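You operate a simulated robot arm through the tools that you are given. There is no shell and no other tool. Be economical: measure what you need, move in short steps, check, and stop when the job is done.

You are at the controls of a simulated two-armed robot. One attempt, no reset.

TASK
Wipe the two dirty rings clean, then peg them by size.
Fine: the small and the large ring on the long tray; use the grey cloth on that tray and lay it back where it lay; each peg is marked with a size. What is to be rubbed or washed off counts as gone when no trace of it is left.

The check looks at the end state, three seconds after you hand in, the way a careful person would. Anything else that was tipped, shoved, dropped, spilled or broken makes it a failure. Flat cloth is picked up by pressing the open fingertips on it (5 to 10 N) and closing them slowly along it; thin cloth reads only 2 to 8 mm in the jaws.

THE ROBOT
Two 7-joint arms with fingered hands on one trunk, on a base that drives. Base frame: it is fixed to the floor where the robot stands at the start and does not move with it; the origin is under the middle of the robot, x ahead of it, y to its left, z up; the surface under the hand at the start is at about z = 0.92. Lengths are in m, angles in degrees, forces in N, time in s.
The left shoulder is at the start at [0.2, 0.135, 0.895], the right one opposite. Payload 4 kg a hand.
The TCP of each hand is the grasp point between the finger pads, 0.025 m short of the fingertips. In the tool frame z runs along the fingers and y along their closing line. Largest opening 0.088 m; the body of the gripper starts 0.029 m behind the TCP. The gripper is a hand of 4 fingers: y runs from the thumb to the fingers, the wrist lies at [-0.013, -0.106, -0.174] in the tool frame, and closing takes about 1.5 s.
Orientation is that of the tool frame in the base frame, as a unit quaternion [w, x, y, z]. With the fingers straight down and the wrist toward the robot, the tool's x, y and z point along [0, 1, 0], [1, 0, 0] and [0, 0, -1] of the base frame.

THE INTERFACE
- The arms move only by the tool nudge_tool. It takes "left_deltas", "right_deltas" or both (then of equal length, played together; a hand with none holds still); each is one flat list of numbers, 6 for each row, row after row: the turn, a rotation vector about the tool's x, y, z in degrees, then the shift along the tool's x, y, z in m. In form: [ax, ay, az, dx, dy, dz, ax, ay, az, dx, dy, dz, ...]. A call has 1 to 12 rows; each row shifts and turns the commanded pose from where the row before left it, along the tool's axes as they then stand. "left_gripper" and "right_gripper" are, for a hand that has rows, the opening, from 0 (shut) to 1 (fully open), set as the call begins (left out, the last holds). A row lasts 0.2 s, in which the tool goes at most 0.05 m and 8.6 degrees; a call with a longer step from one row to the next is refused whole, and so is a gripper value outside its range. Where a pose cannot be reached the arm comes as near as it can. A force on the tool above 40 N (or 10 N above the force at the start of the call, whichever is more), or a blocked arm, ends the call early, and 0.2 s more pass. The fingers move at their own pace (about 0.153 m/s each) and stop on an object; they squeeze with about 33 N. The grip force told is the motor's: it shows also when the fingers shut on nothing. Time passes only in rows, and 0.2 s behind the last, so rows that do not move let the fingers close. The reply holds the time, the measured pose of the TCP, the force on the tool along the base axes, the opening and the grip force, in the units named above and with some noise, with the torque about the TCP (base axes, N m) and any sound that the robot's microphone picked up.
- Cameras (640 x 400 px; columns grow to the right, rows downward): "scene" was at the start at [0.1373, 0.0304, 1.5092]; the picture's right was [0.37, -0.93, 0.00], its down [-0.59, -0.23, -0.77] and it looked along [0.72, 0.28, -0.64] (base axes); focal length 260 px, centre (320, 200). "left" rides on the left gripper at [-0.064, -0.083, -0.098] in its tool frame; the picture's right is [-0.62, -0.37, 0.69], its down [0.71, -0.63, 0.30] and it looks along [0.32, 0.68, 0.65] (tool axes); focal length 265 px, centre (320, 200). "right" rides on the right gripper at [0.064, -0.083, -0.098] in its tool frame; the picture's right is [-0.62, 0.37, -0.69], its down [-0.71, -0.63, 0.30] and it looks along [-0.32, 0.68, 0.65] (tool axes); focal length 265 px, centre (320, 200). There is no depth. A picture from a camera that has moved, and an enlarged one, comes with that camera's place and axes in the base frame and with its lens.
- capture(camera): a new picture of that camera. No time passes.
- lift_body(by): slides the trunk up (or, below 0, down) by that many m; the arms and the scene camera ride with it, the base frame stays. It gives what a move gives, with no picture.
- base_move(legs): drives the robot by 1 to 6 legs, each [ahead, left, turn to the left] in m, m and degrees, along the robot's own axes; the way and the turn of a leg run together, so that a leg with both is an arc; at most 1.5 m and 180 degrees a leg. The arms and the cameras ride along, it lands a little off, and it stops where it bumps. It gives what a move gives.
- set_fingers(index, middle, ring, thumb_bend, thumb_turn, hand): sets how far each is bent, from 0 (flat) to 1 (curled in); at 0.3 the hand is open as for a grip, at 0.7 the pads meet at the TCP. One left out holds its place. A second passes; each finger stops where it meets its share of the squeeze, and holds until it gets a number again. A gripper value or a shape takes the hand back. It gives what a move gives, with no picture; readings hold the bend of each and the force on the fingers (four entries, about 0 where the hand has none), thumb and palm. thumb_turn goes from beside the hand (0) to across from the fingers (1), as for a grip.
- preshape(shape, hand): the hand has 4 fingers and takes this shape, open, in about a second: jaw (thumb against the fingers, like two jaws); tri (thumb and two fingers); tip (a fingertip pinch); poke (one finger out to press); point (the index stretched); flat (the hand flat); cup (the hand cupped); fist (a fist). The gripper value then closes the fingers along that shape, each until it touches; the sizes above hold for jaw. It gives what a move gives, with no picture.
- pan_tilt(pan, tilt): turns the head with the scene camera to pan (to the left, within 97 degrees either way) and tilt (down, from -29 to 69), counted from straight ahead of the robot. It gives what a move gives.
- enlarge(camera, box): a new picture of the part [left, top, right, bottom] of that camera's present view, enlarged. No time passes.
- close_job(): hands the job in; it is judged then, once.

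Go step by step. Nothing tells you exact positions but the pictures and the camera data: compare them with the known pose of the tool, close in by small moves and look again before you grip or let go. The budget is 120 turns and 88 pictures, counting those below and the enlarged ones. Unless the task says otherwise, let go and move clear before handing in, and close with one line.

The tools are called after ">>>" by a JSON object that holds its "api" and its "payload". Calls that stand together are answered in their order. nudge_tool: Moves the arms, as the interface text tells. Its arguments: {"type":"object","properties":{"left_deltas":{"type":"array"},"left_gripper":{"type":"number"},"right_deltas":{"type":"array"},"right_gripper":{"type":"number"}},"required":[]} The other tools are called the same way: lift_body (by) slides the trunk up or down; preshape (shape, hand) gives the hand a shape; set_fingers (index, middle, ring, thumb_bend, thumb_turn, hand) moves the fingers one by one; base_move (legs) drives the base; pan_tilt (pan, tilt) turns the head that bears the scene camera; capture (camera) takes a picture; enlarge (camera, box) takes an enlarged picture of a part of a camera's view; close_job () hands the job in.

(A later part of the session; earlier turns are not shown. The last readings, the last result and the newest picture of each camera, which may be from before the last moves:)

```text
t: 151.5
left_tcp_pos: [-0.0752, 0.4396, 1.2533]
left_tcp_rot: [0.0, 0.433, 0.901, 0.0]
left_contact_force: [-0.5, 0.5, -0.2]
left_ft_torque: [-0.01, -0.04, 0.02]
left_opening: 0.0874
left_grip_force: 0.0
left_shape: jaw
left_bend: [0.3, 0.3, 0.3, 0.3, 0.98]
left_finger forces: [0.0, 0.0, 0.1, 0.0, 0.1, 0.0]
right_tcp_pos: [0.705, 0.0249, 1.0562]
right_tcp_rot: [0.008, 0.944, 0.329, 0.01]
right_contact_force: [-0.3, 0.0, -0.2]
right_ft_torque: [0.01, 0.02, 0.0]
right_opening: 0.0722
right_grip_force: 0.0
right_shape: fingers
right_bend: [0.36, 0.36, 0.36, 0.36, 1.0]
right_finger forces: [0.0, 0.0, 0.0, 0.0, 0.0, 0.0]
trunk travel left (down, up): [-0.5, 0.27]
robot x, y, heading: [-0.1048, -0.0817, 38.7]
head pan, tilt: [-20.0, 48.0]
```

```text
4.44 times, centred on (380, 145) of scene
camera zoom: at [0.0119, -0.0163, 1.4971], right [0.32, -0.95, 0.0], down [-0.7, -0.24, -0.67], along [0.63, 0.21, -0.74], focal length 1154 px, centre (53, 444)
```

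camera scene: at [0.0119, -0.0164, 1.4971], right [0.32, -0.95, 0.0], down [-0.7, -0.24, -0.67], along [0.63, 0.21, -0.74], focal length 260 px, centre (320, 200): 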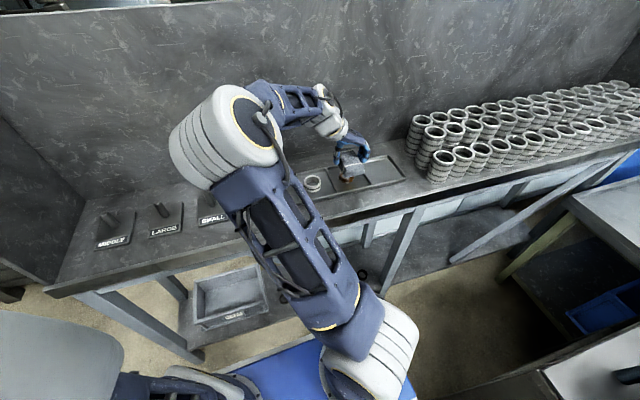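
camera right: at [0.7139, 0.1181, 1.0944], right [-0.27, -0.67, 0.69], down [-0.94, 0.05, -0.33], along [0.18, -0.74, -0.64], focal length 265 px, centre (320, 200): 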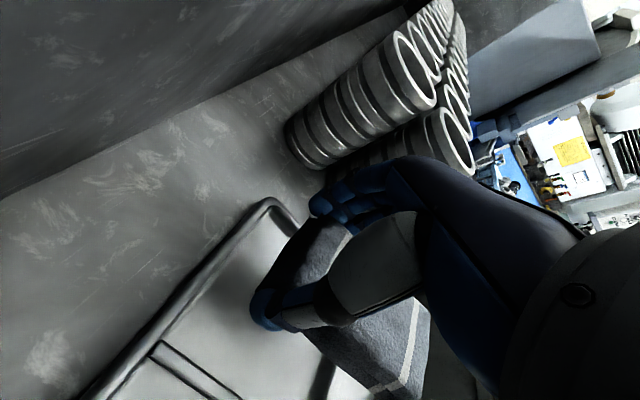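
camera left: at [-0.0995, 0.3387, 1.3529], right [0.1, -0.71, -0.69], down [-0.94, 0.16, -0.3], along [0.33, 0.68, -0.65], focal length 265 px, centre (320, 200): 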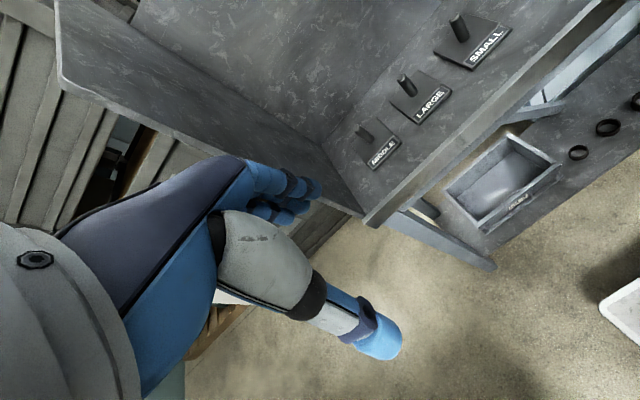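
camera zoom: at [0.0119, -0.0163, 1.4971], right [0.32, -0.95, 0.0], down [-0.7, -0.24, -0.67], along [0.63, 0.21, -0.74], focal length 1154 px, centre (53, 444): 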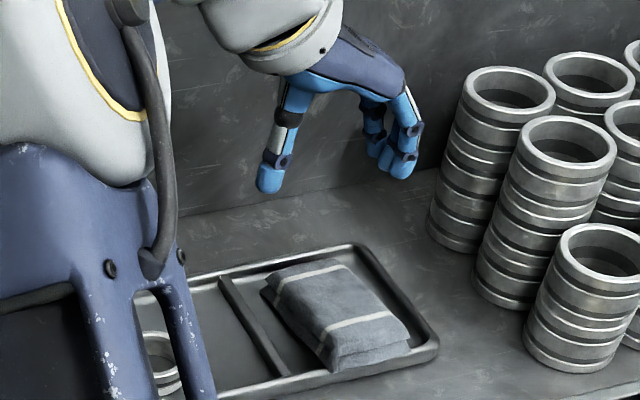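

The cloth is back, neatly folded, in its cell. Now I'll turn the hand back and go above the small ring at about (0.578,0.102).

>>> {"api": "nudge_tool", "payload": {"right_deltas": [0, 0, -8, 0, 0, -0.02, 0, 0, -8, 0, 0, 0, 0, 0, -8, 0, 0, 0, 0, 0, -8, 0, 0, 0, 0, 0, -8, 0, 0, 0, 0, 0, -8, 0, 0, 0, 0, 0, -8, 0, 0, 0, 0, 0, -8, 0, 0, 0, 0, 0, -8, 0, 0, 0, 0, 0, -8, 0, 0, 0, 0, 0, -8, 0, 0, 0, 0, 0, -2, 0, 0, 0], "right_gripper": 1}}

>>> {"api": "nudge_tool", "payload": {"right_deltas": [0, 0, 0, 0.035, -0.013, 0, 0, 0, 0, 0.035, -0.013, 0, 0, 0, 0, 0.035, -0.013, 0, 0, 0, 0, 0.034, -0.012, 0, 0, 0, 0, 0, 0, 0.03, 0, 0, 0, 0, 0, 0]}}

>>> {"api": "capture", "payload": {"camera": "right"}}

```text
t: 154.1
left_tcp_pos: [-0.0757, 0.4403, 1.2526]
left_tcp_rot: [0.0, 0.433, 0.902, -0.001]
left_contact_force: [-0.7, 0.1, 0.0]
left_ft_torque: [-0.01, 0.0, -0.02]
left_opening: 0.0876
left_grip_force: 0.3
left_shape: jaw
left_bend: [0.3, 0.3, 0.3, 0.3, 0.98]
left_finger forces: [0.1, 0.0, 0.1, 0.0, 0.0, 0.0]
right_tcp_pos: [0.7054, 0.0258, 1.0735]
right_tcp_rot: [0.01, 0.434, 0.901, 0.001]
right_contact_force: [-0.4, -0.6, -0.3]
right_ft_torque: [-0.03, 0.01, 0.03]
right_opening: 0.0874
right_grip_force: 0.0
right_shape: jaw
right_bend: [0.3, 0.3, 0.3, 0.3, 0.98]
right_finger forces: [0.1, 0.1, 0.0, 0.1, 0.0, 0.0]
trunk travel left (down, up): [-0.5, 0.27]
robot x, y, heading: [-0.1066, -0.0811, 38.6]
head pan, tilt: [-20.0, 48.0]
```

```text
t: 155.5
left_tcp_pos: [-0.0733, 0.4393, 1.2541]
left_tcp_rot: [0.001, 0.433, 0.901, 0.0]
left_contact_force: [-0.9, -0.1, -0.6]
left_ft_torque: [-0.04, 0.01, 0.01]
left_opening: 0.0879
left_grip_force: 0.1
left_shape: jaw
left_bend: [0.3, 0.3, 0.3, 0.3, 0.98]
left_finger forces: [0.0, 0.0, 0.1, 0.0, 0.0, 0.0]
right_tcp_pos: [0.5803, 0.1023, 1.0407]
right_tcp_rot: [0.012, 0.436, 0.9, 0.002]
right_contact_force: [-0.1, 0.3, 0.7]
right_ft_torque: [0.06, -0.01, 0.0]
right_opening: 0.0876
right_grip_force: 0.0
right_shape: jaw
right_bend: [0.3, 0.3, 0.3, 0.3, 0.98]
right_finger forces: [0.0, 0.0, 0.1, 0.0, 0.0, 0.0]
trunk travel left (down, up): [-0.5, 0.27]
robot x, y, heading: [-0.1091, -0.0782, 38.8]
head pan, tilt: [-20.0, 48.0]
```

```text
14 pictures are left
camera right: at [0.4718, 0.101, 1.1369], right [0.66, -0.25, 0.71], down [-0.04, -0.95, -0.3], along [0.75, 0.17, -0.64], focal length 265 px, centre (320, 200)
```

right: 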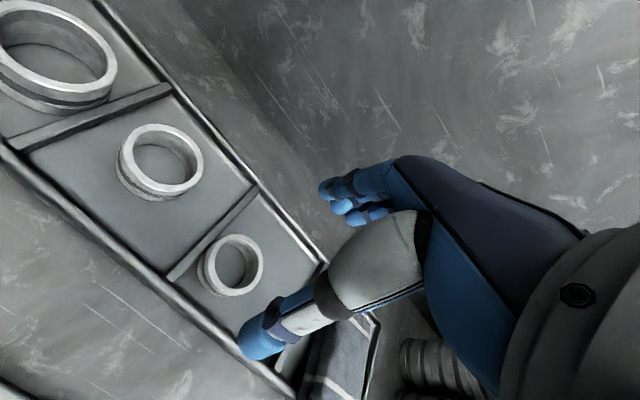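

The hand is centred over the small ring. Lowering to grip its upper part and closing.

>>> {"api": "nudge_tool", "payload": {"right_deltas": [0, 0, 0, 0, 0, 0.03, 0, 0, 0, 0, 0, 0.025, 0, 0, 0, 0, 0, 0.015, 0, 0, 0, 0, 0, 0.003, 0, 0, 0, 0, 0, 0]}}

>>> {"api": "nudge_tool", "payload": {"right_deltas": [0, 0, 0, 0, 0, 0, 0, 0, 0, 0, 0, 0, 0, 0, 0, 0, 0, 0, 0, 0, 0, 0, 0, 0, 0, 0, 0, 0, 0, 0], "right_gripper": 0}}

>>> {"api": "capture", "payload": {"camera": "right"}}

```text
t: 156.7
left_tcp_pos: [-0.0748, 0.4397, 1.253]
left_tcp_rot: [0.001, 0.433, 0.901, -0.001]
left_contact_force: [0.4, 0.8, 0.1]
left_ft_torque: [0.03, 0.01, -0.02]
left_opening: 0.0877
left_grip_force: 0.1
left_shape: jaw
left_bend: [0.3, 0.3, 0.3, 0.3, 0.98]
left_finger forces: [0.0, 0.0, 0.0, 0.0, 0.0, 0.1]
right_tcp_pos: [0.581, 0.1018, 0.968]
right_tcp_rot: [0.012, 0.435, 0.9, 0.001]
right_contact_force: [-0.9, -0.2, 0.3]
right_ft_torque: [0.04, -0.02, 0.02]
right_opening: 0.0876
right_grip_force: 0.1
right_shape: jaw
right_bend: [0.3, 0.3, 0.3, 0.3, 0.98]
right_finger forces: [0.0, 0.0, 0.0, 0.0, 0.1, 0.0]
trunk travel left (down, up): [-0.5, 0.27]
robot x, y, heading: [-0.1106, -0.0777, 38.8]
head pan, tilt: [-20.0, 48.0]
```

```text
t: 157.9
left_tcp_pos: [-0.0751, 0.4402, 1.2534]
left_tcp_rot: [-0.001, 0.433, 0.902, 0.0]
left_contact_force: [0.2, -1.0, -0.8]
left_ft_torque: [0.02, -0.01, 0.02]
left_opening: 0.0878
left_grip_force: 0.0
left_shape: jaw
left_bend: [0.3, 0.3, 0.3, 0.3, 0.98]
left_finger forces: [0.0, 0.0, 0.0, 0.0, 0.0, 0.0]
right_tcp_pos: [0.5823, 0.1022, 0.9701]
right_tcp_rot: [0.014, 0.435, 0.9, 0.003]
right_contact_force: [-2.6, -2.4, 28.4]
right_ft_torque: [-0.24, 0.27, -0.07]
right_opening: 0.0313
right_grip_force: 33.1
right_shape: jaw
right_bend: [0.74, 0.51, 0.56, 0.75, 1.0]
right_finger forces: [21.7, 12.0, 0.1, 0.0, 50.2, 0.1]
trunk travel left (down, up): [-0.5, 0.27]
robot x, y, heading: [-0.1059, -0.0766, 38.5]
head pan, tilt: [-20.0, 48.0]
```

```text
13 pictures are left
camera right: at [0.4728, 0.1002, 1.0652], right [0.66, -0.25, 0.71], down [-0.04, -0.95, -0.3], along [0.75, 0.17, -0.64], focal length 265 px, centre (320, 200)
```

right: 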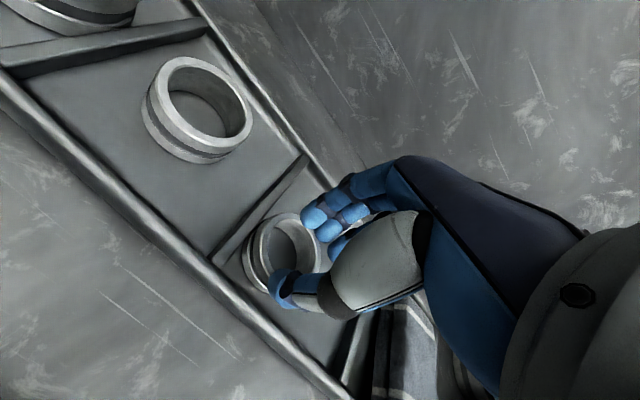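

The fingers slid over the ring's top: I was about 9 mm off and too high. Opening, shifting, and gripping lower.

>>> {"api": "nudge_tool", "payload": {"right_deltas": [0, 0, 0, 0, 0, -0.006, 0, 0, 0, 0, 0, 0, 0, 0, 0, 0, 0, 0, 0, 0, 0, 0.007, -0.007, 0, 0, 0, 0, 0, 0, 0], "right_gripper": 1}}

>>> {"api": "capture", "payload": {"camera": "right"}}

```text
t: 159.1
left_tcp_pos: [-0.0753, 0.4409, 1.2531]
left_tcp_rot: [0.0, 0.433, 0.901, 0.0]
left_contact_force: [-0.5, 0.8, -0.3]
left_ft_torque: [-0.03, -0.02, 0.01]
left_opening: 0.0873
left_grip_force: 0.1
left_shape: jaw
left_bend: [0.3, 0.3, 0.3, 0.3, 0.98]
left_finger forces: [0.1, 0.0, 0.0, 0.0, 0.0, 0.0]
right_tcp_pos: [0.5728, 0.1022, 0.9729]
right_tcp_rot: [0.012, 0.436, 0.9, 0.001]
right_contact_force: [-0.7, -0.2, 0.8]
right_ft_torque: [-0.02, -0.04, 0.0]
right_opening: 0.0875
right_grip_force: 0.1
right_shape: jaw
right_bend: [0.3, 0.3, 0.3, 0.3, 0.98]
right_finger forces: [0.0, 0.0, 0.0, 0.1, 0.0, 0.0]
trunk travel left (down, up): [-0.5, 0.27]
robot x, y, heading: [-0.106, -0.0762, 38.5]
head pan, tilt: [-20.0, 48.0]
```

```text
12 pictures are left
camera right: at [0.4631, 0.1011, 1.0691], right [0.66, -0.25, 0.71], down [-0.04, -0.95, -0.3], along [0.75, 0.17, -0.64], focal length 265 px, centre (320, 200)
```

right: 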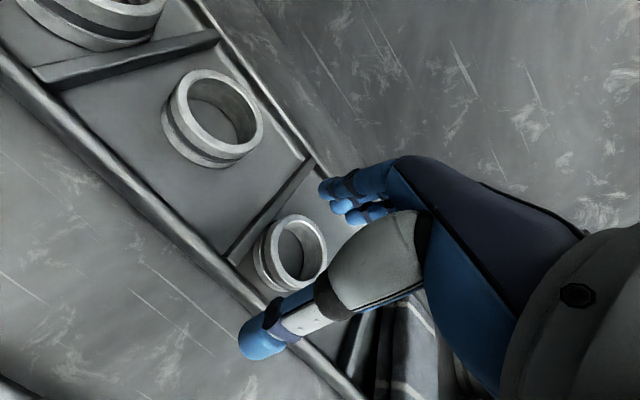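

The thumb would land on the near rim here, so I'll first push the ring a little away from the rim with the thumb, then grip.

>>> {"api": "nudge_tool", "payload": {"right_deltas": [0, 0, 0, 0, 0.01, 0, 0, 0, 0, 0, 0, 0.008, 0, 0, 0, 0, 0.008, 0, 0, 0, 0, 0, 0.008, 0, 0, 0, 0, 0, 0.008, 0, 0, 0, 0, 0, 0, 0]}}

>>> {"api": "capture", "payload": {"camera": "right"}}

```text
t: 160.5
left_tcp_pos: [-0.0744, 0.4393, 1.2544]
left_tcp_rot: [0.0, 0.433, 0.902, 0.0]
left_contact_force: [0.7, 0.6, -0.1]
left_ft_torque: [0.03, -0.04, -0.01]
left_opening: 0.0877
left_grip_force: 0.1
left_shape: jaw
left_bend: [0.3, 0.3, 0.3, 0.3, 0.98]
left_finger forces: [0.0, 0.0, 0.1, 0.0, 0.0, 0.0]
right_tcp_pos: [0.5991, 0.1232, 0.9661]
right_tcp_rot: [0.012, 0.435, 0.9, 0.001]
right_contact_force: [-0.3, 0.0, -0.8]
right_ft_torque: [-0.01, 0.02, 0.0]
right_opening: 0.0879
right_grip_force: 0.0
right_shape: jaw
right_bend: [0.3, 0.3, 0.3, 0.29, 0.98]
right_finger forces: [0.0, 0.1, 0.0, 0.0, 0.3, 0.0]
trunk travel left (down, up): [-0.5, 0.27]
robot x, y, heading: [-0.1102, -0.0764, 38.9]
head pan, tilt: [-20.0, 48.0]
```

```text
11 pictures are left
camera right: at [0.4899, 0.1228, 1.0622], right [0.66, -0.25, 0.71], down [-0.04, -0.95, -0.3], along [0.75, 0.17, -0.64], focal length 265 px, centre (320, 200)
```

right: 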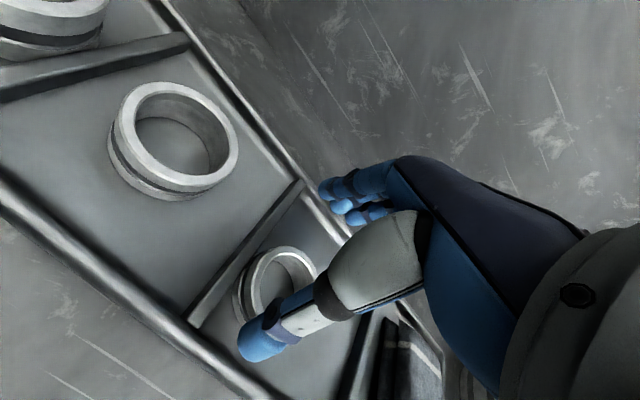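

The thumb has just started pushing. Another 12 mm push, then recentre and grip lower.

>>> {"api": "nudge_tool", "payload": {"right_deltas": [0, 0, 0, 0.002, 0.007, 0, 0, 0, 0, 0, 0.007, 0, 0, 0, 0, 0, -0.014, 0, 0, 0, 0, 0, -0.011, 0, 0, 0, 0, 0, 0, 0.006, 0, 0, 0, 0, 0, 0]}}

>>> {"api": "nudge_tool", "payload": {"right_deltas": [0, 0, 0, 0, 0, 0, 0, 0, 0, 0, 0, 0, 0, 0, 0, 0, 0, 0, 0, 0, 0, 0, 0, 0, 0, 0, 0, 0, 0, 0], "right_gripper": 0}}

>>> {"api": "capture", "payload": {"camera": "right"}}

```text
t: 161.9
left_tcp_pos: [-0.0748, 0.4391, 1.2542]
left_tcp_rot: [0.0, 0.433, 0.901, 0.0]
left_contact_force: [-0.7, 0.2, 0.1]
left_ft_torque: [0.0, 0.0, 0.03]
left_opening: 0.0878
left_grip_force: 0.1
left_shape: jaw
left_bend: [0.3, 0.3, 0.3, 0.3, 0.98]
left_finger forces: [0.0, 0.0, 0.0, 0.0, 0.0, 0.0]
right_tcp_pos: [0.5895, 0.1191, 0.9592]
right_tcp_rot: [0.013, 0.435, 0.9, 0.001]
right_contact_force: [0.5, -0.4, 2.0]
right_ft_torque: [-0.06, 0.07, -0.03]
right_opening: 0.0878
right_grip_force: 0.1
right_shape: jaw
right_bend: [0.3, 0.3, 0.3, 0.29, 0.98]
right_finger forces: [0.0, 0.1, 0.0, 0.1, 2.2, 0.1]
trunk travel left (down, up): [-0.5, 0.27]
robot x, y, heading: [-0.1116, -0.0784, 38.8]
head pan, tilt: [-20.0, 48.0]
```

```text
t: 163.1
left_tcp_pos: [-0.075, 0.4395, 1.2533]
left_tcp_rot: [-0.001, 0.434, 0.901, 0.0]
left_contact_force: [0.9, 0.1, -0.3]
left_ft_torque: [0.0, -0.03, 0.0]
left_opening: 0.0879
left_grip_force: 0.1
left_shape: jaw
left_bend: [0.3, 0.3, 0.3, 0.3, 0.98]
left_finger forces: [0.1, 0.1, 0.0, 0.0, 0.0, 0.0]
right_tcp_pos: [0.59, 0.1178, 0.9588]
right_tcp_rot: [0.012, 0.435, 0.901, 0.001]
right_contact_force: [-1.5, -0.8, 6.6]
right_ft_torque: [-0.01, -0.05, 0.01]
right_opening: 0.039
right_grip_force: 33.2
right_shape: jaw
right_bend: [0.7, 0.75, 0.69, 0.43, 0.99]
right_finger forces: [20.7, 2.6, 5.8, 0.0, 30.7, 0.0]
trunk travel left (down, up): [-0.5, 0.27]
robot x, y, heading: [-0.1072, -0.0797, 38.6]
head pan, tilt: [-20.0, 48.0]
```

```text
10 pictures are left
camera right: at [0.4803, 0.1174, 1.056], right [0.66, -0.25, 0.71], down [-0.04, -0.95, -0.3], along [0.75, 0.17, -0.64], focal length 265 px, centre (320, 200)
```

right: 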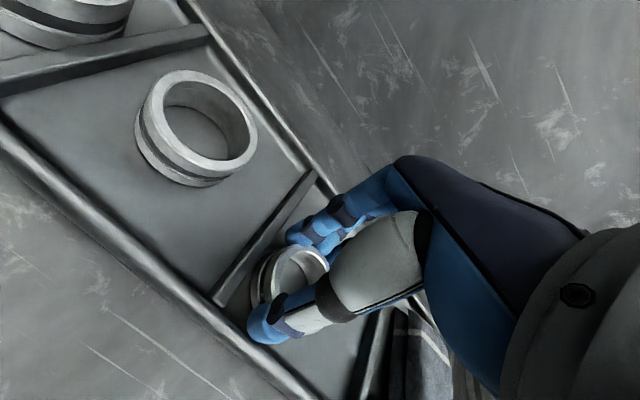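

Forces are balanced at 39 mm: the small ring is gripped. Lifting it clear and viewing with the scene camera.

>>> {"api": "nudge_tool", "payload": {"right_deltas": [0, 0, 0, 0, 0, -0.02, 0, 0, 0, 0, 0, -0.04, 0, 0, 0, 0, 0, -0.045, 0, 0, 0, 0, 0, -0.04, 0, 0, 0, 0, 0, 0]}}

>>> {"api": "pan_tilt", "payload": {"pan": 5, "tilt": 45}}

>>> {"api": "enlarge", "payload": {"camera": "scene", "box": [220, 130, 540, 330]}}

```text
t: 164.3
left_tcp_pos: [-0.0741, 0.4407, 1.2533]
left_tcp_rot: [0.0, 0.432, 0.902, 0.0]
left_contact_force: [-0.1, -0.5, 0.9]
left_ft_torque: [-0.01, 0.01, 0.0]
left_opening: 0.0875
left_grip_force: 0.1
left_shape: jaw
left_bend: [0.3, 0.3, 0.3, 0.3, 0.98]
left_finger forces: [0.0, 0.0, 0.0, 0.0, 0.0, 0.0]
right_tcp_pos: [0.5865, 0.12, 1.106]
right_tcp_rot: [0.011, 0.435, 0.9, 0.001]
right_contact_force: [-0.6, -0.7, -0.2]
right_ft_torque: [0.02, 0.01, -0.03]
right_opening: 0.0396
right_grip_force: 33.0
right_shape: jaw
right_bend: [0.7, 0.75, 0.69, 0.44, 0.99]
right_finger forces: [20.3, 2.5, 5.4, 0.0, 28.8, 0.1]
trunk travel left (down, up): [-0.5, 0.27]
robot x, y, heading: [-0.1118, -0.0812, 38.7]
head pan, tilt: [-20.0, 48.0]
```

```text
t: 165.2
left_tcp_pos: [-0.0746, 0.4405, 1.2536]
left_tcp_rot: [0.0, 0.433, 0.902, 0.0]
left_contact_force: [0.5, 0.4, -0.5]
left_ft_torque: [0.03, 0.01, -0.03]
left_opening: 0.0876
left_grip_force: 0.0
left_shape: jaw
left_bend: [0.3, 0.3, 0.3, 0.3, 0.98]
left_finger forces: [0.0, 0.0, 0.0, 0.0, 0.0, 0.0]
right_tcp_pos: [0.5853, 0.1194, 1.1053]
right_tcp_rot: [0.012, 0.436, 0.9, 0.001]
right_contact_force: [-0.4, -1.4, -0.5]
right_ft_torque: [0.04, -0.03, 0.01]
right_opening: 0.0394
right_grip_force: 32.7
right_shape: jaw
right_bend: [0.7, 0.75, 0.69, 0.44, 0.99]
right_finger forces: [20.3, 2.6, 5.4, 0.0, 28.8, 0.0]
trunk travel left (down, up): [-0.5, 0.27]
robot x, y, heading: [-0.1053, -0.0792, 38.6]
head pan, tilt: [5.0, 45.0]
```

```text
2.00 times, centred on (380, 230) of scene
camera zoom: at [-0.004, 0.0145, 1.5013], right [0.69, -0.72, 0.0], down [-0.51, -0.49, -0.71], along [0.51, 0.49, -0.71], focal length 519 px, centre (200, 140)
```

zoom: 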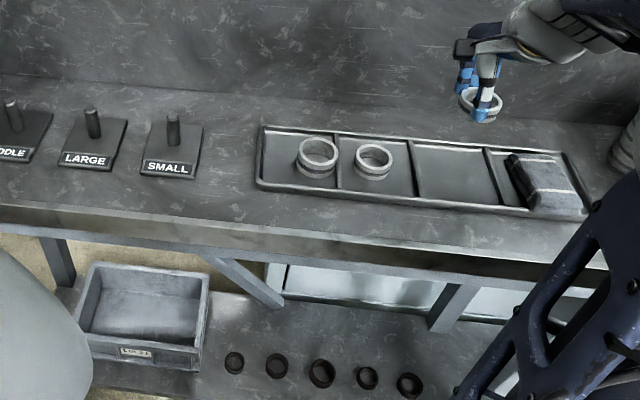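

The small ring is held level at about 11 mm on the thumb side of the TCP. The SMALL peg stands near (0.372,0.442); carrying the ring over it.

>>> {"api": "nudge_tool", "payload": {"right_deltas": [0, 0, 0, 0.0428, 0.0051, 0, 0, 0, 0, 0.0428, 0.0051, 0, 0, 0, 0, 0.0428, 0.0051, 0, 0, 0, 0, 0.0428, 0.0051, 0, 0, 0, 0, 0.0428, 0.0051, 0, 0, 0, 0, 0.0428, 0.0051, 0, 0, 0, 0, 0.0428, 0.0051, 0, 0, 0, 0, 0.0428, 0.0051, 0, 0, 0, 0, 0.0428, 0.0051, 0, 0, 0, 0, 0, 0, 0.035, 0, 0, 0, 0, 0, 0]}}

>>> {"api": "capture", "payload": {"camera": "right"}}

```text
t: 167.6
left_tcp_pos: [-0.0743, 0.4404, 1.2539]
left_tcp_rot: [-0.001, 0.432, 0.902, 0.0]
left_contact_force: [0.6, 0.2, 0.0]
left_ft_torque: [0.0, -0.02, -0.04]
left_opening: 0.0877
left_grip_force: 0.0
left_shape: jaw
left_bend: [0.3, 0.3, 0.3, 0.3, 0.98]
left_finger forces: [0.1, 0.1, 0.0, 0.1, 0.1, 0.1]
right_tcp_pos: [0.3821, 0.4487, 1.0632]
right_tcp_rot: [0.012, 0.436, 0.9, 0.001]
right_contact_force: [0.5, 0.7, 0.0]
right_ft_torque: [0.03, 0.01, -0.02]
right_opening: 0.0387
right_grip_force: 32.7
right_shape: jaw
right_bend: [0.7, 0.75, 0.68, 0.45, 0.99]
right_finger forces: [19.1, 2.8, 6.5, 0.1, 27.3, 0.1]
trunk travel left (down, up): [-0.5, 0.27]
robot x, y, heading: [-0.1084, -0.0777, 38.8]
head pan, tilt: [5.0, 45.0]
```

```text
8 pictures are left
camera right: at [0.2741, 0.4479, 1.1581], right [0.66, -0.25, 0.71], down [-0.04, -0.95, -0.3], along [0.75, 0.17, -0.64], focal length 265 px, centre (320, 200)
```

right: 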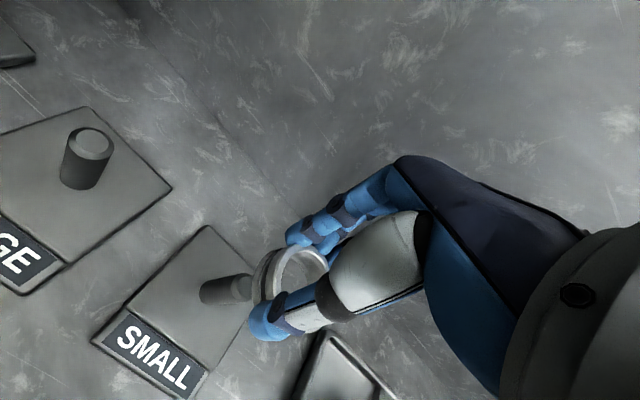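

I can see the peg just left of the ring; it stands at about (0.3755,0.434), top near z=0.99. Shifting 7 mm right and 3 mm back, lowering to just above it and checking.

>>> {"api": "nudge_tool", "payload": {"right_deltas": [0, 0, 0, -0.0073, -0.0033, 0, 0, 0, 0, 0, 0, 0.025, 0, 0, 0, 0, 0, 0.002, 0, 0, 0, 0, 0, 0]}}

>>> {"api": "enlarge", "payload": {"camera": "right", "box": [180, 200, 380, 360]}}

```text
t: 168.6
left_tcp_pos: [-0.0754, 0.4401, 1.2537]
left_tcp_rot: [0.0, 0.433, 0.901, 0.0]
left_contact_force: [0.9, 0.8, -0.1]
left_ft_torque: [0.01, -0.02, 0.0]
left_opening: 0.088
left_grip_force: 0.0
left_shape: jaw
left_bend: [0.3, 0.3, 0.3, 0.3, 0.98]
left_finger forces: [0.0, 0.1, 0.1, 0.0, 0.0, 0.0]
right_tcp_pos: [0.3865, 0.441, 1.0347]
right_tcp_rot: [0.013, 0.436, 0.9, 0.001]
right_contact_force: [-0.2, 0.1, -0.9]
right_ft_torque: [-0.01, 0.0, 0.0]
right_opening: 0.0386
right_grip_force: 33.3
right_shape: jaw
right_bend: [0.7, 0.75, 0.68, 0.45, 0.99]
right_finger forces: [19.0, 2.7, 6.7, 0.0, 27.1, 0.0]
trunk travel left (down, up): [-0.5, 0.27]
robot x, y, heading: [-0.1055, -0.0792, 38.9]
head pan, tilt: [5.0, 45.0]
```

```text
2.50 times, centred on (280, 280) of right
camera zoom: at [0.2774, 0.4401, 1.131], right [0.66, -0.25, 0.71], down [-0.04, -0.95, -0.3], along [0.75, 0.17, -0.64], focal length 664 px, centre (420, 0)
```

zoom: 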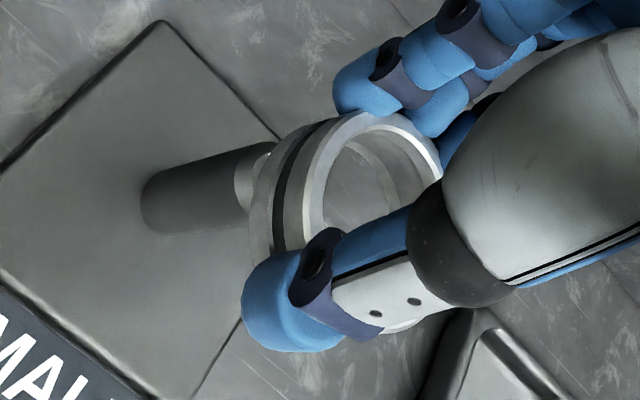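

The peg top is still left of the ring's hole. Shifting 8 mm left and 2 mm back, then rechecking.

>>> {"api": "nudge_tool", "payload": {"right_deltas": [0, 0, 0, 0.008, -0.002, 0, 0, 0, 0, 0, 0, 0]}}

>>> {"api": "enlarge", "payload": {"camera": "right", "box": [180, 200, 380, 360]}}

```text
t: 169.2
left_tcp_pos: [-0.0746, 0.4415, 1.2532]
left_tcp_rot: [0.0, 0.433, 0.901, 0.001]
left_contact_force: [-0.4, -0.1, 0.3]
left_ft_torque: [-0.01, 0.02, -0.01]
left_opening: 0.0873
left_grip_force: 0.0
left_shape: jaw
left_bend: [0.3, 0.3, 0.3, 0.3, 0.98]
left_finger forces: [0.1, 0.1, 0.0, 0.0, 0.0, 0.1]
right_tcp_pos: [0.3795, 0.4462, 1.0345]
right_tcp_rot: [0.012, 0.436, 0.9, 0.001]
right_contact_force: [-0.2, -0.3, -0.8]
right_ft_torque: [0.04, -0.01, 0.02]
right_opening: 0.0389
right_grip_force: 32.5
right_shape: jaw
right_bend: [0.7, 0.75, 0.68, 0.45, 0.99]
right_finger forces: [18.9, 2.9, 6.6, 0.0, 27.2, 0.1]
trunk travel left (down, up): [-0.5, 0.27]
robot x, y, heading: [-0.1071, -0.0758, 38.7]
head pan, tilt: [5.0, 45.0]
```

```text
2.50 times, centred on (280, 280) of right
camera zoom: at [0.2706, 0.4455, 1.1311], right [0.66, -0.25, 0.71], down [-0.04, -0.95, -0.3], along [0.75, 0.17, -0.64], focal length 664 px, centre (420, 0)
```

zoom: 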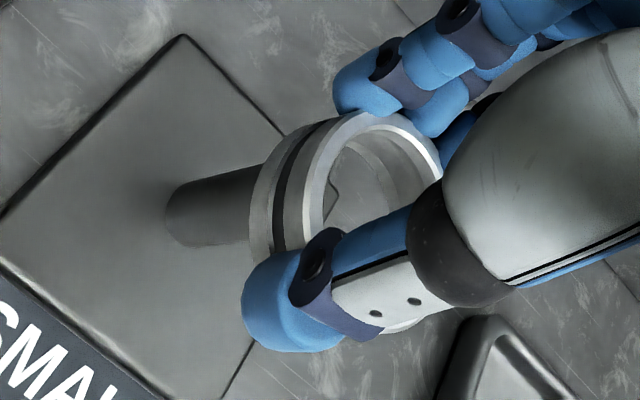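

Ring and peg axes now line up to within about 3 mm. A final 2 mm correction, then lowering gently while watching force.

>>> {"api": "nudge_tool", "payload": {"right_deltas": [0, 0, 0, -0.0015, 0.002, 0.004, 0, 0, 0, 0, 0, 0.006, 0, 0, 0, 0, 0, 0.005, 0, 0, 0, 0, 0, 0]}}

>>> {"api": "nudge_tool", "payload": {"right_deltas": [0, 0, 0, 0, 0, 0.005, 0, 0, 0, 0, 0, 0.005, 0, 0, 0, 0, 0, 0]}}

```text
t: 170.2
left_tcp_pos: [-0.0762, 0.4398, 1.2541]
left_tcp_rot: [0.0, 0.432, 0.902, 0.0]
left_contact_force: [0.3, -0.1, 0.3]
left_ft_torque: [0.01, 0.0, 0.02]
left_opening: 0.0874
left_grip_force: 0.0
left_shape: jaw
left_bend: [0.3, 0.3, 0.3, 0.3, 0.98]
left_finger forces: [0.1, 0.1, 0.1, 0.0, 0.0, 0.0]
right_tcp_pos: [0.3817, 0.4473, 1.0191]
right_tcp_rot: [0.012, 0.435, 0.9, 0.001]
right_contact_force: [0.1, -0.5, -0.9]
right_ft_torque: [0.02, -0.02, -0.01]
right_opening: 0.0389
right_grip_force: 32.9
right_shape: jaw
right_bend: [0.7, 0.75, 0.68, 0.45, 0.99]
right_finger forces: [18.9, 3.0, 6.6, 0.0, 27.2, 0.0]
trunk travel left (down, up): [-0.5, 0.27]
robot x, y, heading: [-0.108, -0.0817, 38.5]
head pan, tilt: [5.0, 45.0]
```

```text
t: 171.0
left_tcp_pos: [-0.0755, 0.4404, 1.2537]
left_tcp_rot: [0.0, 0.433, 0.901, 0.0]
left_contact_force: [-0.5, 0.3, -0.6]
left_ft_torque: [-0.02, -0.02, -0.03]
left_opening: 0.0874
left_grip_force: 0.1
left_shape: jaw
left_bend: [0.3, 0.3, 0.3, 0.3, 0.98]
left_finger forces: [0.1, 0.1, 0.0, 0.0, 0.1, 0.1]
right_tcp_pos: [0.3826, 0.447, 1.0108]
right_tcp_rot: [0.012, 0.435, 0.9, 0.001]
right_contact_force: [-0.2, 0.0, -1.2]
right_ft_torque: [0.01, -0.02, 0.02]
right_opening: 0.0389
right_grip_force: 33.4
right_shape: jaw
right_bend: [0.7, 0.75, 0.68, 0.45, 0.99]
right_finger forces: [19.0, 2.9, 6.6, 0.0, 27.2, 0.0]
trunk travel left (down, up): [-0.5, 0.27]
robot x, y, heading: [-0.1072, -0.0772, 38.7]
head pan, tilt: [5.0, 45.0]
```

No contact with the ring bottom already below the estimated peg top. Lowering 12 mm more and looking.

>>> {"api": "nudge_tool", "payload": {"right_deltas": [0, 0, 0, 0, 0, 0.006, 0, 0, 0, 0, 0, 0.006, 0, 0, 0, 0, 0, 0]}}

>>> {"api": "enlarge", "payload": {"camera": "right", "box": [180, 200, 380, 360]}}

```text
t: 171.8
left_tcp_pos: [-0.075, 0.44, 1.2537]
left_tcp_rot: [0.0, 0.432, 0.902, 0.0]
left_contact_force: [1.2, -0.1, 0.2]
left_ft_torque: [0.0, 0.0, 0.01]
left_opening: 0.0874
left_grip_force: 0.0
left_shape: jaw
left_bend: [0.3, 0.3, 0.3, 0.3, 0.98]
left_finger forces: [0.0, 0.0, 0.1, 0.1, 0.0, 0.1]
right_tcp_pos: [0.3824, 0.4475, 0.9976]
right_tcp_rot: [0.012, 0.435, 0.9, 0.001]
right_contact_force: [0.1, -0.2, -0.4]
right_ft_torque: [0.05, 0.02, -0.01]
right_opening: 0.0386
right_grip_force: 33.1
right_shape: jaw
right_bend: [0.7, 0.75, 0.68, 0.45, 0.99]
right_finger forces: [18.8, 2.8, 6.6, 0.0, 27.1, 0.0]
trunk travel left (down, up): [-0.5, 0.27]
robot x, y, heading: [-0.1088, -0.077, 39.0]
head pan, tilt: [5.0, 45.0]
```

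```text
2.50 times, centred on (280, 280) of right
camera zoom: at [0.2739, 0.4454, 1.0939], right [0.66, -0.25, 0.71], down [-0.04, -0.95, -0.3], along [0.75, 0.17, -0.64], focal length 664 px, centre (420, 0)
```

zoom: 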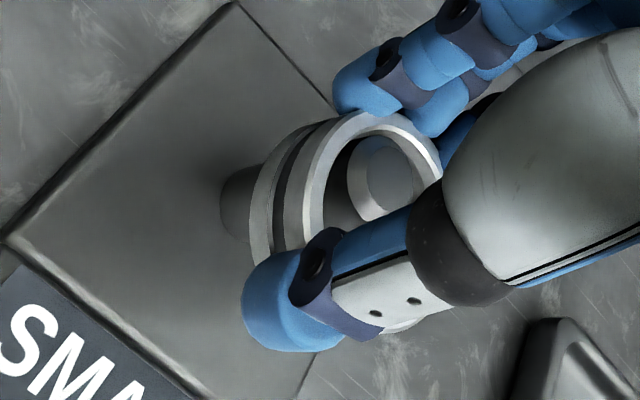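

The peg top shows inside the ring's hole. Lowering to the plate, releasing and backing up.

>>> {"api": "nudge_tool", "payload": {"right_deltas": [0, 0, 0, 0, 0, 0.01, 0, 0, 0, 0, 0, 0.008, 0, 0, 0, 0, 0, 0.006, 0, 0, 0, 0, 0, 0.003, 0, 0, 0, 0, 0, 0]}}

>>> {"api": "nudge_tool", "payload": {"right_deltas": [0, 0, 0, 0, 0, 0, 0, 0, 0, 0, 0, 0, 0, 0, 0, 0, 0, 0, 0, 0, 0, 0, 0, 0], "right_gripper": 1}}

>>> {"api": "nudge_tool", "payload": {"right_deltas": [0, 0, 0, 0, 0, -0.02, 0, 0, 0, 0, 0, -0.04, 0, 0, 0, 0, 0, -0.045, 0, 0, 0, -0.02, -0.03, -0.03, 0, 0, 0, -0.03, -0.03, 0, 0, 0, 0, -0.045, 0, 0, 0, 0, 0, -0.045, 0, 0, 0, 0, 0, -0.045, 0, 0, 0, 0, 0, 0, 0, 0]}}

>>> {"api": "capture", "payload": {"camera": "right"}}

```text
t: 173.0
left_tcp_pos: [-0.0742, 0.4397, 1.2534]
left_tcp_rot: [0.0, 0.433, 0.902, 0.0]
left_contact_force: [0.4, -0.4, 0.1]
left_ft_torque: [0.0, -0.04, 0.01]
left_opening: 0.0875
left_grip_force: 0.0
left_shape: jaw
left_bend: [0.3, 0.3, 0.3, 0.3, 0.98]
left_finger forces: [0.0, 0.0, 0.1, 0.0, 0.1, 0.1]
right_tcp_pos: [0.3831, 0.4458, 0.9706]
right_tcp_rot: [0.012, 0.435, 0.9, 0.001]
right_contact_force: [0.1, 0.2, -0.6]
right_ft_torque: [0.01, 0.03, 0.01]
right_opening: 0.039
right_grip_force: 33.4
right_shape: jaw
right_bend: [0.7, 0.75, 0.68, 0.45, 0.99]
right_finger forces: [18.9, 2.9, 6.6, 0.1, 27.0, 0.0]
trunk travel left (down, up): [-0.5, 0.27]
robot x, y, heading: [-0.1062, -0.0771, 38.6]
head pan, tilt: [5.0, 45.0]
```

```text
t: 174.0
left_tcp_pos: [-0.0759, 0.4397, 1.2532]
left_tcp_rot: [0.0, 0.433, 0.902, -0.001]
left_contact_force: [0.7, 0.0, -1.0]
left_ft_torque: [-0.01, 0.01, -0.01]
left_opening: 0.0874
left_grip_force: 0.0
left_shape: jaw
left_bend: [0.3, 0.3, 0.3, 0.3, 0.98]
left_finger forces: [0.0, 0.0, 0.0, 0.0, 0.0, 0.1]
right_tcp_pos: [0.3843, 0.4464, 0.9708]
right_tcp_rot: [0.012, 0.435, 0.9, 0.001]
right_contact_force: [-1.2, -0.4, -0.4]
right_ft_torque: [0.0, 0.0, 0.0]
right_opening: 0.0875
right_grip_force: 0.1
right_shape: jaw
right_bend: [0.3, 0.3, 0.3, 0.3, 0.98]
right_finger forces: [0.0, 0.1, 0.0, 0.1, 0.1, 0.0]
trunk travel left (down, up): [-0.5, 0.27]
robot x, y, heading: [-0.1099, -0.0793, 38.9]
head pan, tilt: [5.0, 45.0]
```

```text
t: 176.0
left_tcp_pos: [-0.0748, 0.439, 1.253]
left_tcp_rot: [0.0, 0.433, 0.901, 0.001]
left_contact_force: [0.1, 0.7, -0.3]
left_ft_torque: [0.04, -0.02, -0.03]
left_opening: 0.0876
left_grip_force: 0.0
left_shape: jaw
left_bend: [0.3, 0.3, 0.3, 0.3, 0.98]
left_finger forces: [0.0, 0.0, 0.0, 0.0, 0.0, 0.0]
right_tcp_pos: [0.4484, 0.263, 1.1084]
right_tcp_rot: [0.012, 0.435, 0.9, 0.002]
right_contact_force: [0.6, 0.3, -0.2]
right_ft_torque: [0.01, -0.01, -0.02]
right_opening: 0.0877
right_grip_force: 0.2
right_shape: jaw
right_bend: [0.3, 0.3, 0.3, 0.3, 0.98]
right_finger forces: [0.0, 0.0, 0.1, 0.1, 0.0, 0.1]
trunk travel left (down, up): [-0.5, 0.27]
robot x, y, heading: [-0.1088, -0.0779, 38.7]
head pan, tilt: [5.0, 45.0]
```

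```text
4 pictures are left
camera right: at [0.3396, 0.2627, 1.2052], right [0.66, -0.25, 0.71], down [-0.04, -0.95, -0.3], along [0.75, 0.17, -0.64], focal length 265 px, centre (320, 200)
```

right: 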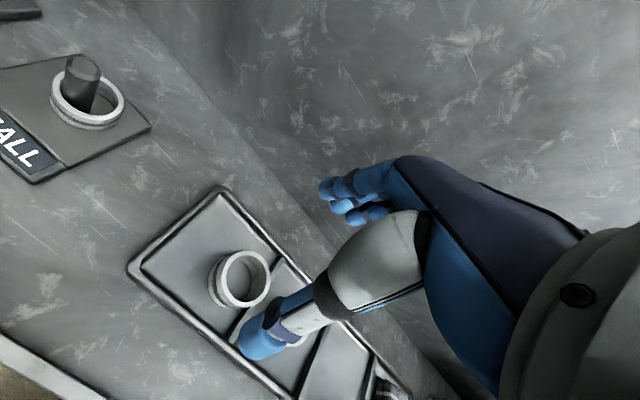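

The small ring sits on its SMALL peg. Now the large ring, at about (0.4875,0.249): moving over it, lowering and gripping its upper part.

>>> {"api": "nudge_tool", "payload": {"right_deltas": [0, 0, 0, -0.0353, 0.0217, 0, 0, 0, 0, 0, 0, 0.045, 0, 0, 0, 0, 0, 0.045, 0, 0, 0, 0, 0, 0.03, 0, 0, 0, 0, 0, 0.0195, 0, 0, 0, 0, 0, 0]}}

>>> {"api": "nudge_tool", "payload": {"right_deltas": [0, 0, 0, 0, 0, 0, 0, 0, 0, 0, 0, 0, 0, 0, 0, 0, 0, 0, 0, 0, 0, 0, 0, 0, 0, 0, 0, 0, 0, 0], "right_gripper": 0}}

```text
t: 177.4
left_tcp_pos: [-0.0757, 0.4396, 1.2533]
left_tcp_rot: [0.0, 0.433, 0.901, 0.0]
left_contact_force: [0.8, 0.1, 0.1]
left_ft_torque: [0.02, 0.0, -0.01]
left_opening: 0.0876
left_grip_force: 0.0
left_shape: jaw
left_bend: [0.3, 0.3, 0.3, 0.3, 0.98]
left_finger forces: [0.1, 0.0, 0.1, 0.0, 0.1, 0.1]
right_tcp_pos: [0.4898, 0.2485, 0.9704]
right_tcp_rot: [0.012, 0.436, 0.9, 0.001]
right_contact_force: [0.1, -0.6, 0.6]
right_ft_torque: [0.0, 0.0, 0.02]
right_opening: 0.0877
right_grip_force: 0.1
right_shape: jaw
right_bend: [0.3, 0.3, 0.3, 0.3, 0.98]
right_finger forces: [0.0, 0.1, 0.0, 0.0, 0.0, 0.0]
trunk travel left (down, up): [-0.5, 0.27]
robot x, y, heading: [-0.1068, -0.0818, 38.7]
head pan, tilt: [5.0, 45.0]
```

```text
t: 178.6
left_tcp_pos: [-0.0751, 0.4404, 1.2532]
left_tcp_rot: [0.0, 0.432, 0.902, 0.0]
left_contact_force: [0.5, 0.8, 0.7]
left_ft_torque: [-0.01, -0.02, 0.02]
left_opening: 0.0876
left_grip_force: 0.1
left_shape: jaw
left_bend: [0.3, 0.3, 0.3, 0.3, 0.98]
left_finger forces: [0.1, 0.1, 0.1, 0.0, 0.0, 0.0]
right_tcp_pos: [0.4899, 0.2491, 0.9693]
right_tcp_rot: [0.012, 0.436, 0.9, 0.001]
right_contact_force: [-0.1, 0.1, 0.4]
right_ft_torque: [0.03, -0.02, -0.02]
right_opening: 0.0497
right_grip_force: 32.6
right_shape: jaw
right_bend: [0.28, 0.4, 0.41, 0.69, 1.0]
right_finger forces: [18.2, 10.2, 0.4, 0.0, 28.9, 0.1]
trunk travel left (down, up): [-0.5, 0.27]
robot x, y, heading: [-0.1096, -0.0781, 38.8]
head pan, tilt: [5.0, 45.0]
```

The large ring is gripped, 50 mm with balanced forces. Lifting it high and carrying it to the LARGE peg at about (0.301,0.537), then looking.

>>> {"api": "nudge_tool", "payload": {"right_deltas": [0, 0, 0, 0, 0, -0.03, 0, 0, 0, 0, 0, -0.045, 0, 0, 0, 0, 0, -0.05, 0, 0, 0, 0.0428, 0.0025, 0, 0, 0, 0, 0.0428, 0.0025, 0, 0, 0, 0, 0.0428, 0.0026, 0, 0, 0, 0, 0.0428, 0.0026, 0, 0, 0, 0, 0.0428, 0.0026, 0, 0, 0, 0, 0.0428, 0.0026, 0, 0, 0, 0, 0.0428, 0.0026, 0, 0, 0, 0, 0.0428, 0.0026, 0, 0, 0, 0, 0, 0, 0]}}

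>>> {"api": "nudge_tool", "payload": {"right_deltas": [0, 0, 0, 0, 0, 0.03, 0, 0, 0, 0, 0, 0.008, 0, 0, 0, 0, 0, 0]}}

>>> {"api": "capture", "payload": {"camera": "right"}}

```text
t: 181.2
left_tcp_pos: [-0.0744, 0.4407, 1.253]
left_tcp_rot: [0.0, 0.433, 0.901, 0.0]
left_contact_force: [0.3, 0.1, -0.3]
left_ft_torque: [0.0, -0.03, -0.02]
left_opening: 0.0878
left_grip_force: 0.0
left_shape: jaw
left_bend: [0.3, 0.3, 0.3, 0.3, 0.98]
left_finger forces: [0.0, 0.0, 0.1, 0.0, 0.0, 0.1]
right_tcp_pos: [0.2902, 0.5319, 1.0891]
right_tcp_rot: [0.013, 0.436, 0.9, 0.001]
right_contact_force: [0.2, -0.2, -1.6]
right_ft_torque: [-0.01, 0.04, 0.0]
right_opening: 0.0496
right_grip_force: 33.0
right_shape: jaw
right_bend: [0.28, 0.4, 0.41, 0.7, 1.0]
right_finger forces: [18.1, 10.3, 0.5, 0.1, 29.0, 0.1]
trunk travel left (down, up): [-0.5, 0.27]
robot x, y, heading: [-0.1058, -0.0777, 38.6]
head pan, tilt: [5.0, 45.0]
```

```text
t: 182.0
left_tcp_pos: [-0.0748, 0.4402, 1.2537]
left_tcp_rot: [0.0, 0.432, 0.902, 0.001]
left_contact_force: [-0.2, 0.6, 0.4]
left_ft_torque: [-0.02, 0.01, 0.0]
left_opening: 0.0875
left_grip_force: 0.0
left_shape: jaw
left_bend: [0.3, 0.3, 0.3, 0.3, 0.98]
left_finger forces: [0.1, 0.1, 0.0, 0.0, 0.0, 0.1]
right_tcp_pos: [0.2913, 0.5333, 1.051]
right_tcp_rot: [0.012, 0.435, 0.9, 0.0]
right_contact_force: [-1.2, -0.2, -2.4]
right_ft_torque: [0.02, 0.0, 0.01]
right_opening: 0.0495
right_grip_force: 32.8
right_shape: jaw
right_bend: [0.28, 0.4, 0.41, 0.7, 1.0]
right_finger forces: [18.0, 10.3, 0.6, 0.0, 28.9, 0.1]
trunk travel left (down, up): [-0.5, 0.27]
robot x, y, heading: [-0.1066, -0.0805, 38.6]
head pan, tilt: [5.0, 45.0]
```

```text
3 pictures are left
camera right: at [0.1826, 0.5308, 1.1471], right [0.66, -0.25, 0.71], down [-0.04, -0.95, -0.3], along [0.75, 0.17, -0.64], focal length 265 px, centre (320, 200)
```

right: 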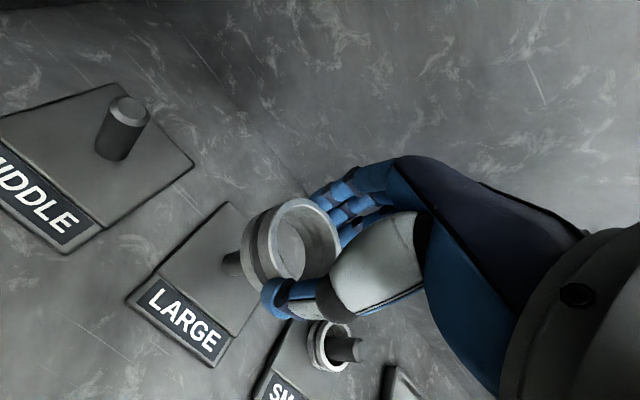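

The ring's centre is about 8 mm left of and 6 mm short of the LARGE peg. Correcting and lowering gently with force checks.

>>> {"api": "nudge_tool", "payload": {"right_deltas": [0, 0, 0, -0.007, 0.005, 0, 0, 0, 0, 0, 0, 0.01, 0, 0, 0, 0, 0, 0.008, 0, 0, 0, 0, 0, 0.006, 0, 0, 0, 0, 0, 0]}}

>>> {"api": "nudge_tool", "payload": {"right_deltas": [0, 0, 0, 0, 0, 0.006, 0, 0, 0, 0, 0, 0.006, 0, 0, 0, 0, 0, 0.004, 0, 0, 0, 0, 0, 0]}}

>>> {"api": "enlarge", "payload": {"camera": "right", "box": [200, 160, 400, 320]}}

```text
t: 183.2
left_tcp_pos: [-0.0733, 0.4404, 1.2542]
left_tcp_rot: [0.0, 0.433, 0.901, -0.001]
left_contact_force: [-0.3, 1.1, -0.7]
left_ft_torque: [0.03, 0.01, -0.03]
left_opening: 0.0877
left_grip_force: 0.0
left_shape: jaw
left_bend: [0.3, 0.3, 0.3, 0.3, 0.98]
left_finger forces: [0.1, 0.0, 0.0, 0.0, 0.1, 0.0]
right_tcp_pos: [0.3002, 0.5307, 1.027]
right_tcp_rot: [0.012, 0.435, 0.9, 0.001]
right_contact_force: [-0.4, -0.1, -1.3]
right_ft_torque: [0.03, -0.02, 0.0]
right_opening: 0.0495
right_grip_force: 33.1
right_shape: jaw
right_bend: [0.28, 0.4, 0.41, 0.7, 1.0]
right_finger forces: [17.9, 10.4, 0.5, 0.1, 28.9, 0.0]
trunk travel left (down, up): [-0.5, 0.27]
robot x, y, heading: [-0.1118, -0.0771, 38.6]
head pan, tilt: [5.0, 45.0]
```

```text
t: 184.2
left_tcp_pos: [-0.0756, 0.4399, 1.2533]
left_tcp_rot: [0.0, 0.433, 0.901, 0.0]
left_contact_force: [0.4, -0.6, 0.3]
left_ft_torque: [0.01, 0.01, 0.0]
left_opening: 0.0876
left_grip_force: 0.1
left_shape: jaw
left_bend: [0.3, 0.3, 0.3, 0.3, 0.98]
left_finger forces: [0.0, 0.0, 0.0, 0.1, 0.0, 0.0]
right_tcp_pos: [0.3013, 0.5287, 1.0119]
right_tcp_rot: [0.012, 0.435, 0.9, 0.001]
right_contact_force: [0.1, 0.0, -2.7]
right_ft_torque: [-0.01, 0.01, -0.01]
right_opening: 0.0496
right_grip_force: 33.4
right_shape: jaw
right_bend: [0.28, 0.4, 0.41, 0.7, 1.0]
right_finger forces: [18.0, 10.3, 0.5, 0.1, 29.0, 0.1]
trunk travel left (down, up): [-0.5, 0.27]
robot x, y, heading: [-0.1053, -0.0739, 38.4]
head pan, tilt: [5.0, 45.0]
```

```text
2.50 times, centred on (300, 240) of right
camera zoom: at [0.1917, 0.528, 1.1071], right [0.66, -0.25, 0.71], down [-0.04, -0.95, -0.3], along [0.75, 0.17, -0.64], focal length 664 px, centre (370, 100)
```

zoom: 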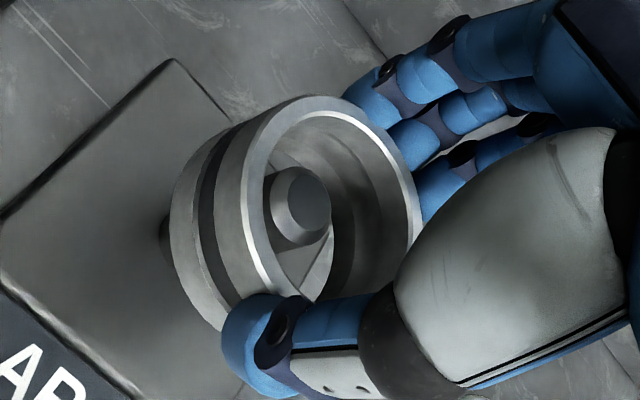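

The peg is inside the ring. Lowering it onto the plate and releasing.

>>> {"api": "nudge_tool", "payload": {"right_deltas": [0, 0, 0, 0, 0, 0.012, 0, 0, 0, 0, 0, 0.01, 0, 0, 0, 0, 0, 0.008, 0, 0, 0, 0, 0, 0.003, 0, 0, 0, 0, 0, 0]}}

>>> {"api": "nudge_tool", "payload": {"right_deltas": [0, 0, 0, 0, 0, 0.003, 0, 0, 0, 0, 0, 0]}}

```text
t: 185.4
left_tcp_pos: [-0.0756, 0.4399, 1.2523]
left_tcp_rot: [0.0, 0.434, 0.901, 0.0]
left_contact_force: [-0.1, -0.1, 0.1]
left_ft_torque: [0.01, -0.01, 0.01]
left_opening: 0.0876
left_grip_force: 0.2
left_shape: jaw
left_bend: [0.3, 0.3, 0.3, 0.3, 0.98]
left_finger forces: [0.0, 0.0, 0.0, 0.1, 0.1, 0.0]
right_tcp_pos: [0.3009, 0.5289, 0.9773]
right_tcp_rot: [0.012, 0.435, 0.9, 0.001]
right_contact_force: [0.6, 1.0, -1.4]
right_ft_torque: [0.0, -0.02, -0.01]
right_opening: 0.0496
right_grip_force: 33.1
right_shape: jaw
right_bend: [0.28, 0.4, 0.41, 0.7, 1.0]
right_finger forces: [18.0, 10.3, 0.5, 0.1, 28.9, 0.0]
trunk travel left (down, up): [-0.5, 0.27]
robot x, y, heading: [-0.1065, -0.0799, 38.7]
head pan, tilt: [5.0, 45.0]
```

```text
t: 186.0
left_tcp_pos: [-0.0748, 0.4407, 1.2546]
left_tcp_rot: [0.0, 0.433, 0.902, 0.0]
left_contact_force: [-0.7, 0.0, -0.3]
left_ft_torque: [-0.04, 0.0, -0.01]
left_opening: 0.0878
left_grip_force: 0.0
left_shape: jaw
left_bend: [0.3, 0.3, 0.3, 0.3, 0.98]
left_finger forces: [0.0, 0.0, 0.1, 0.0, 0.1, 0.1]
right_tcp_pos: [0.3008, 0.5285, 0.9754]
right_tcp_rot: [0.012, 0.436, 0.9, 0.0]
right_contact_force: [-0.1, -0.2, -2.5]
right_ft_torque: [-0.01, 0.02, 0.01]
right_opening: 0.0495
right_grip_force: 32.8
right_shape: jaw
right_bend: [0.28, 0.4, 0.41, 0.7, 1.0]
right_finger forces: [18.1, 10.3, 0.5, 0.1, 28.9, 0.0]
trunk travel left (down, up): [-0.5, 0.27]
robot x, y, heading: [-0.1093, -0.0786, 38.4]
head pan, tilt: [5.0, 45.0]
```

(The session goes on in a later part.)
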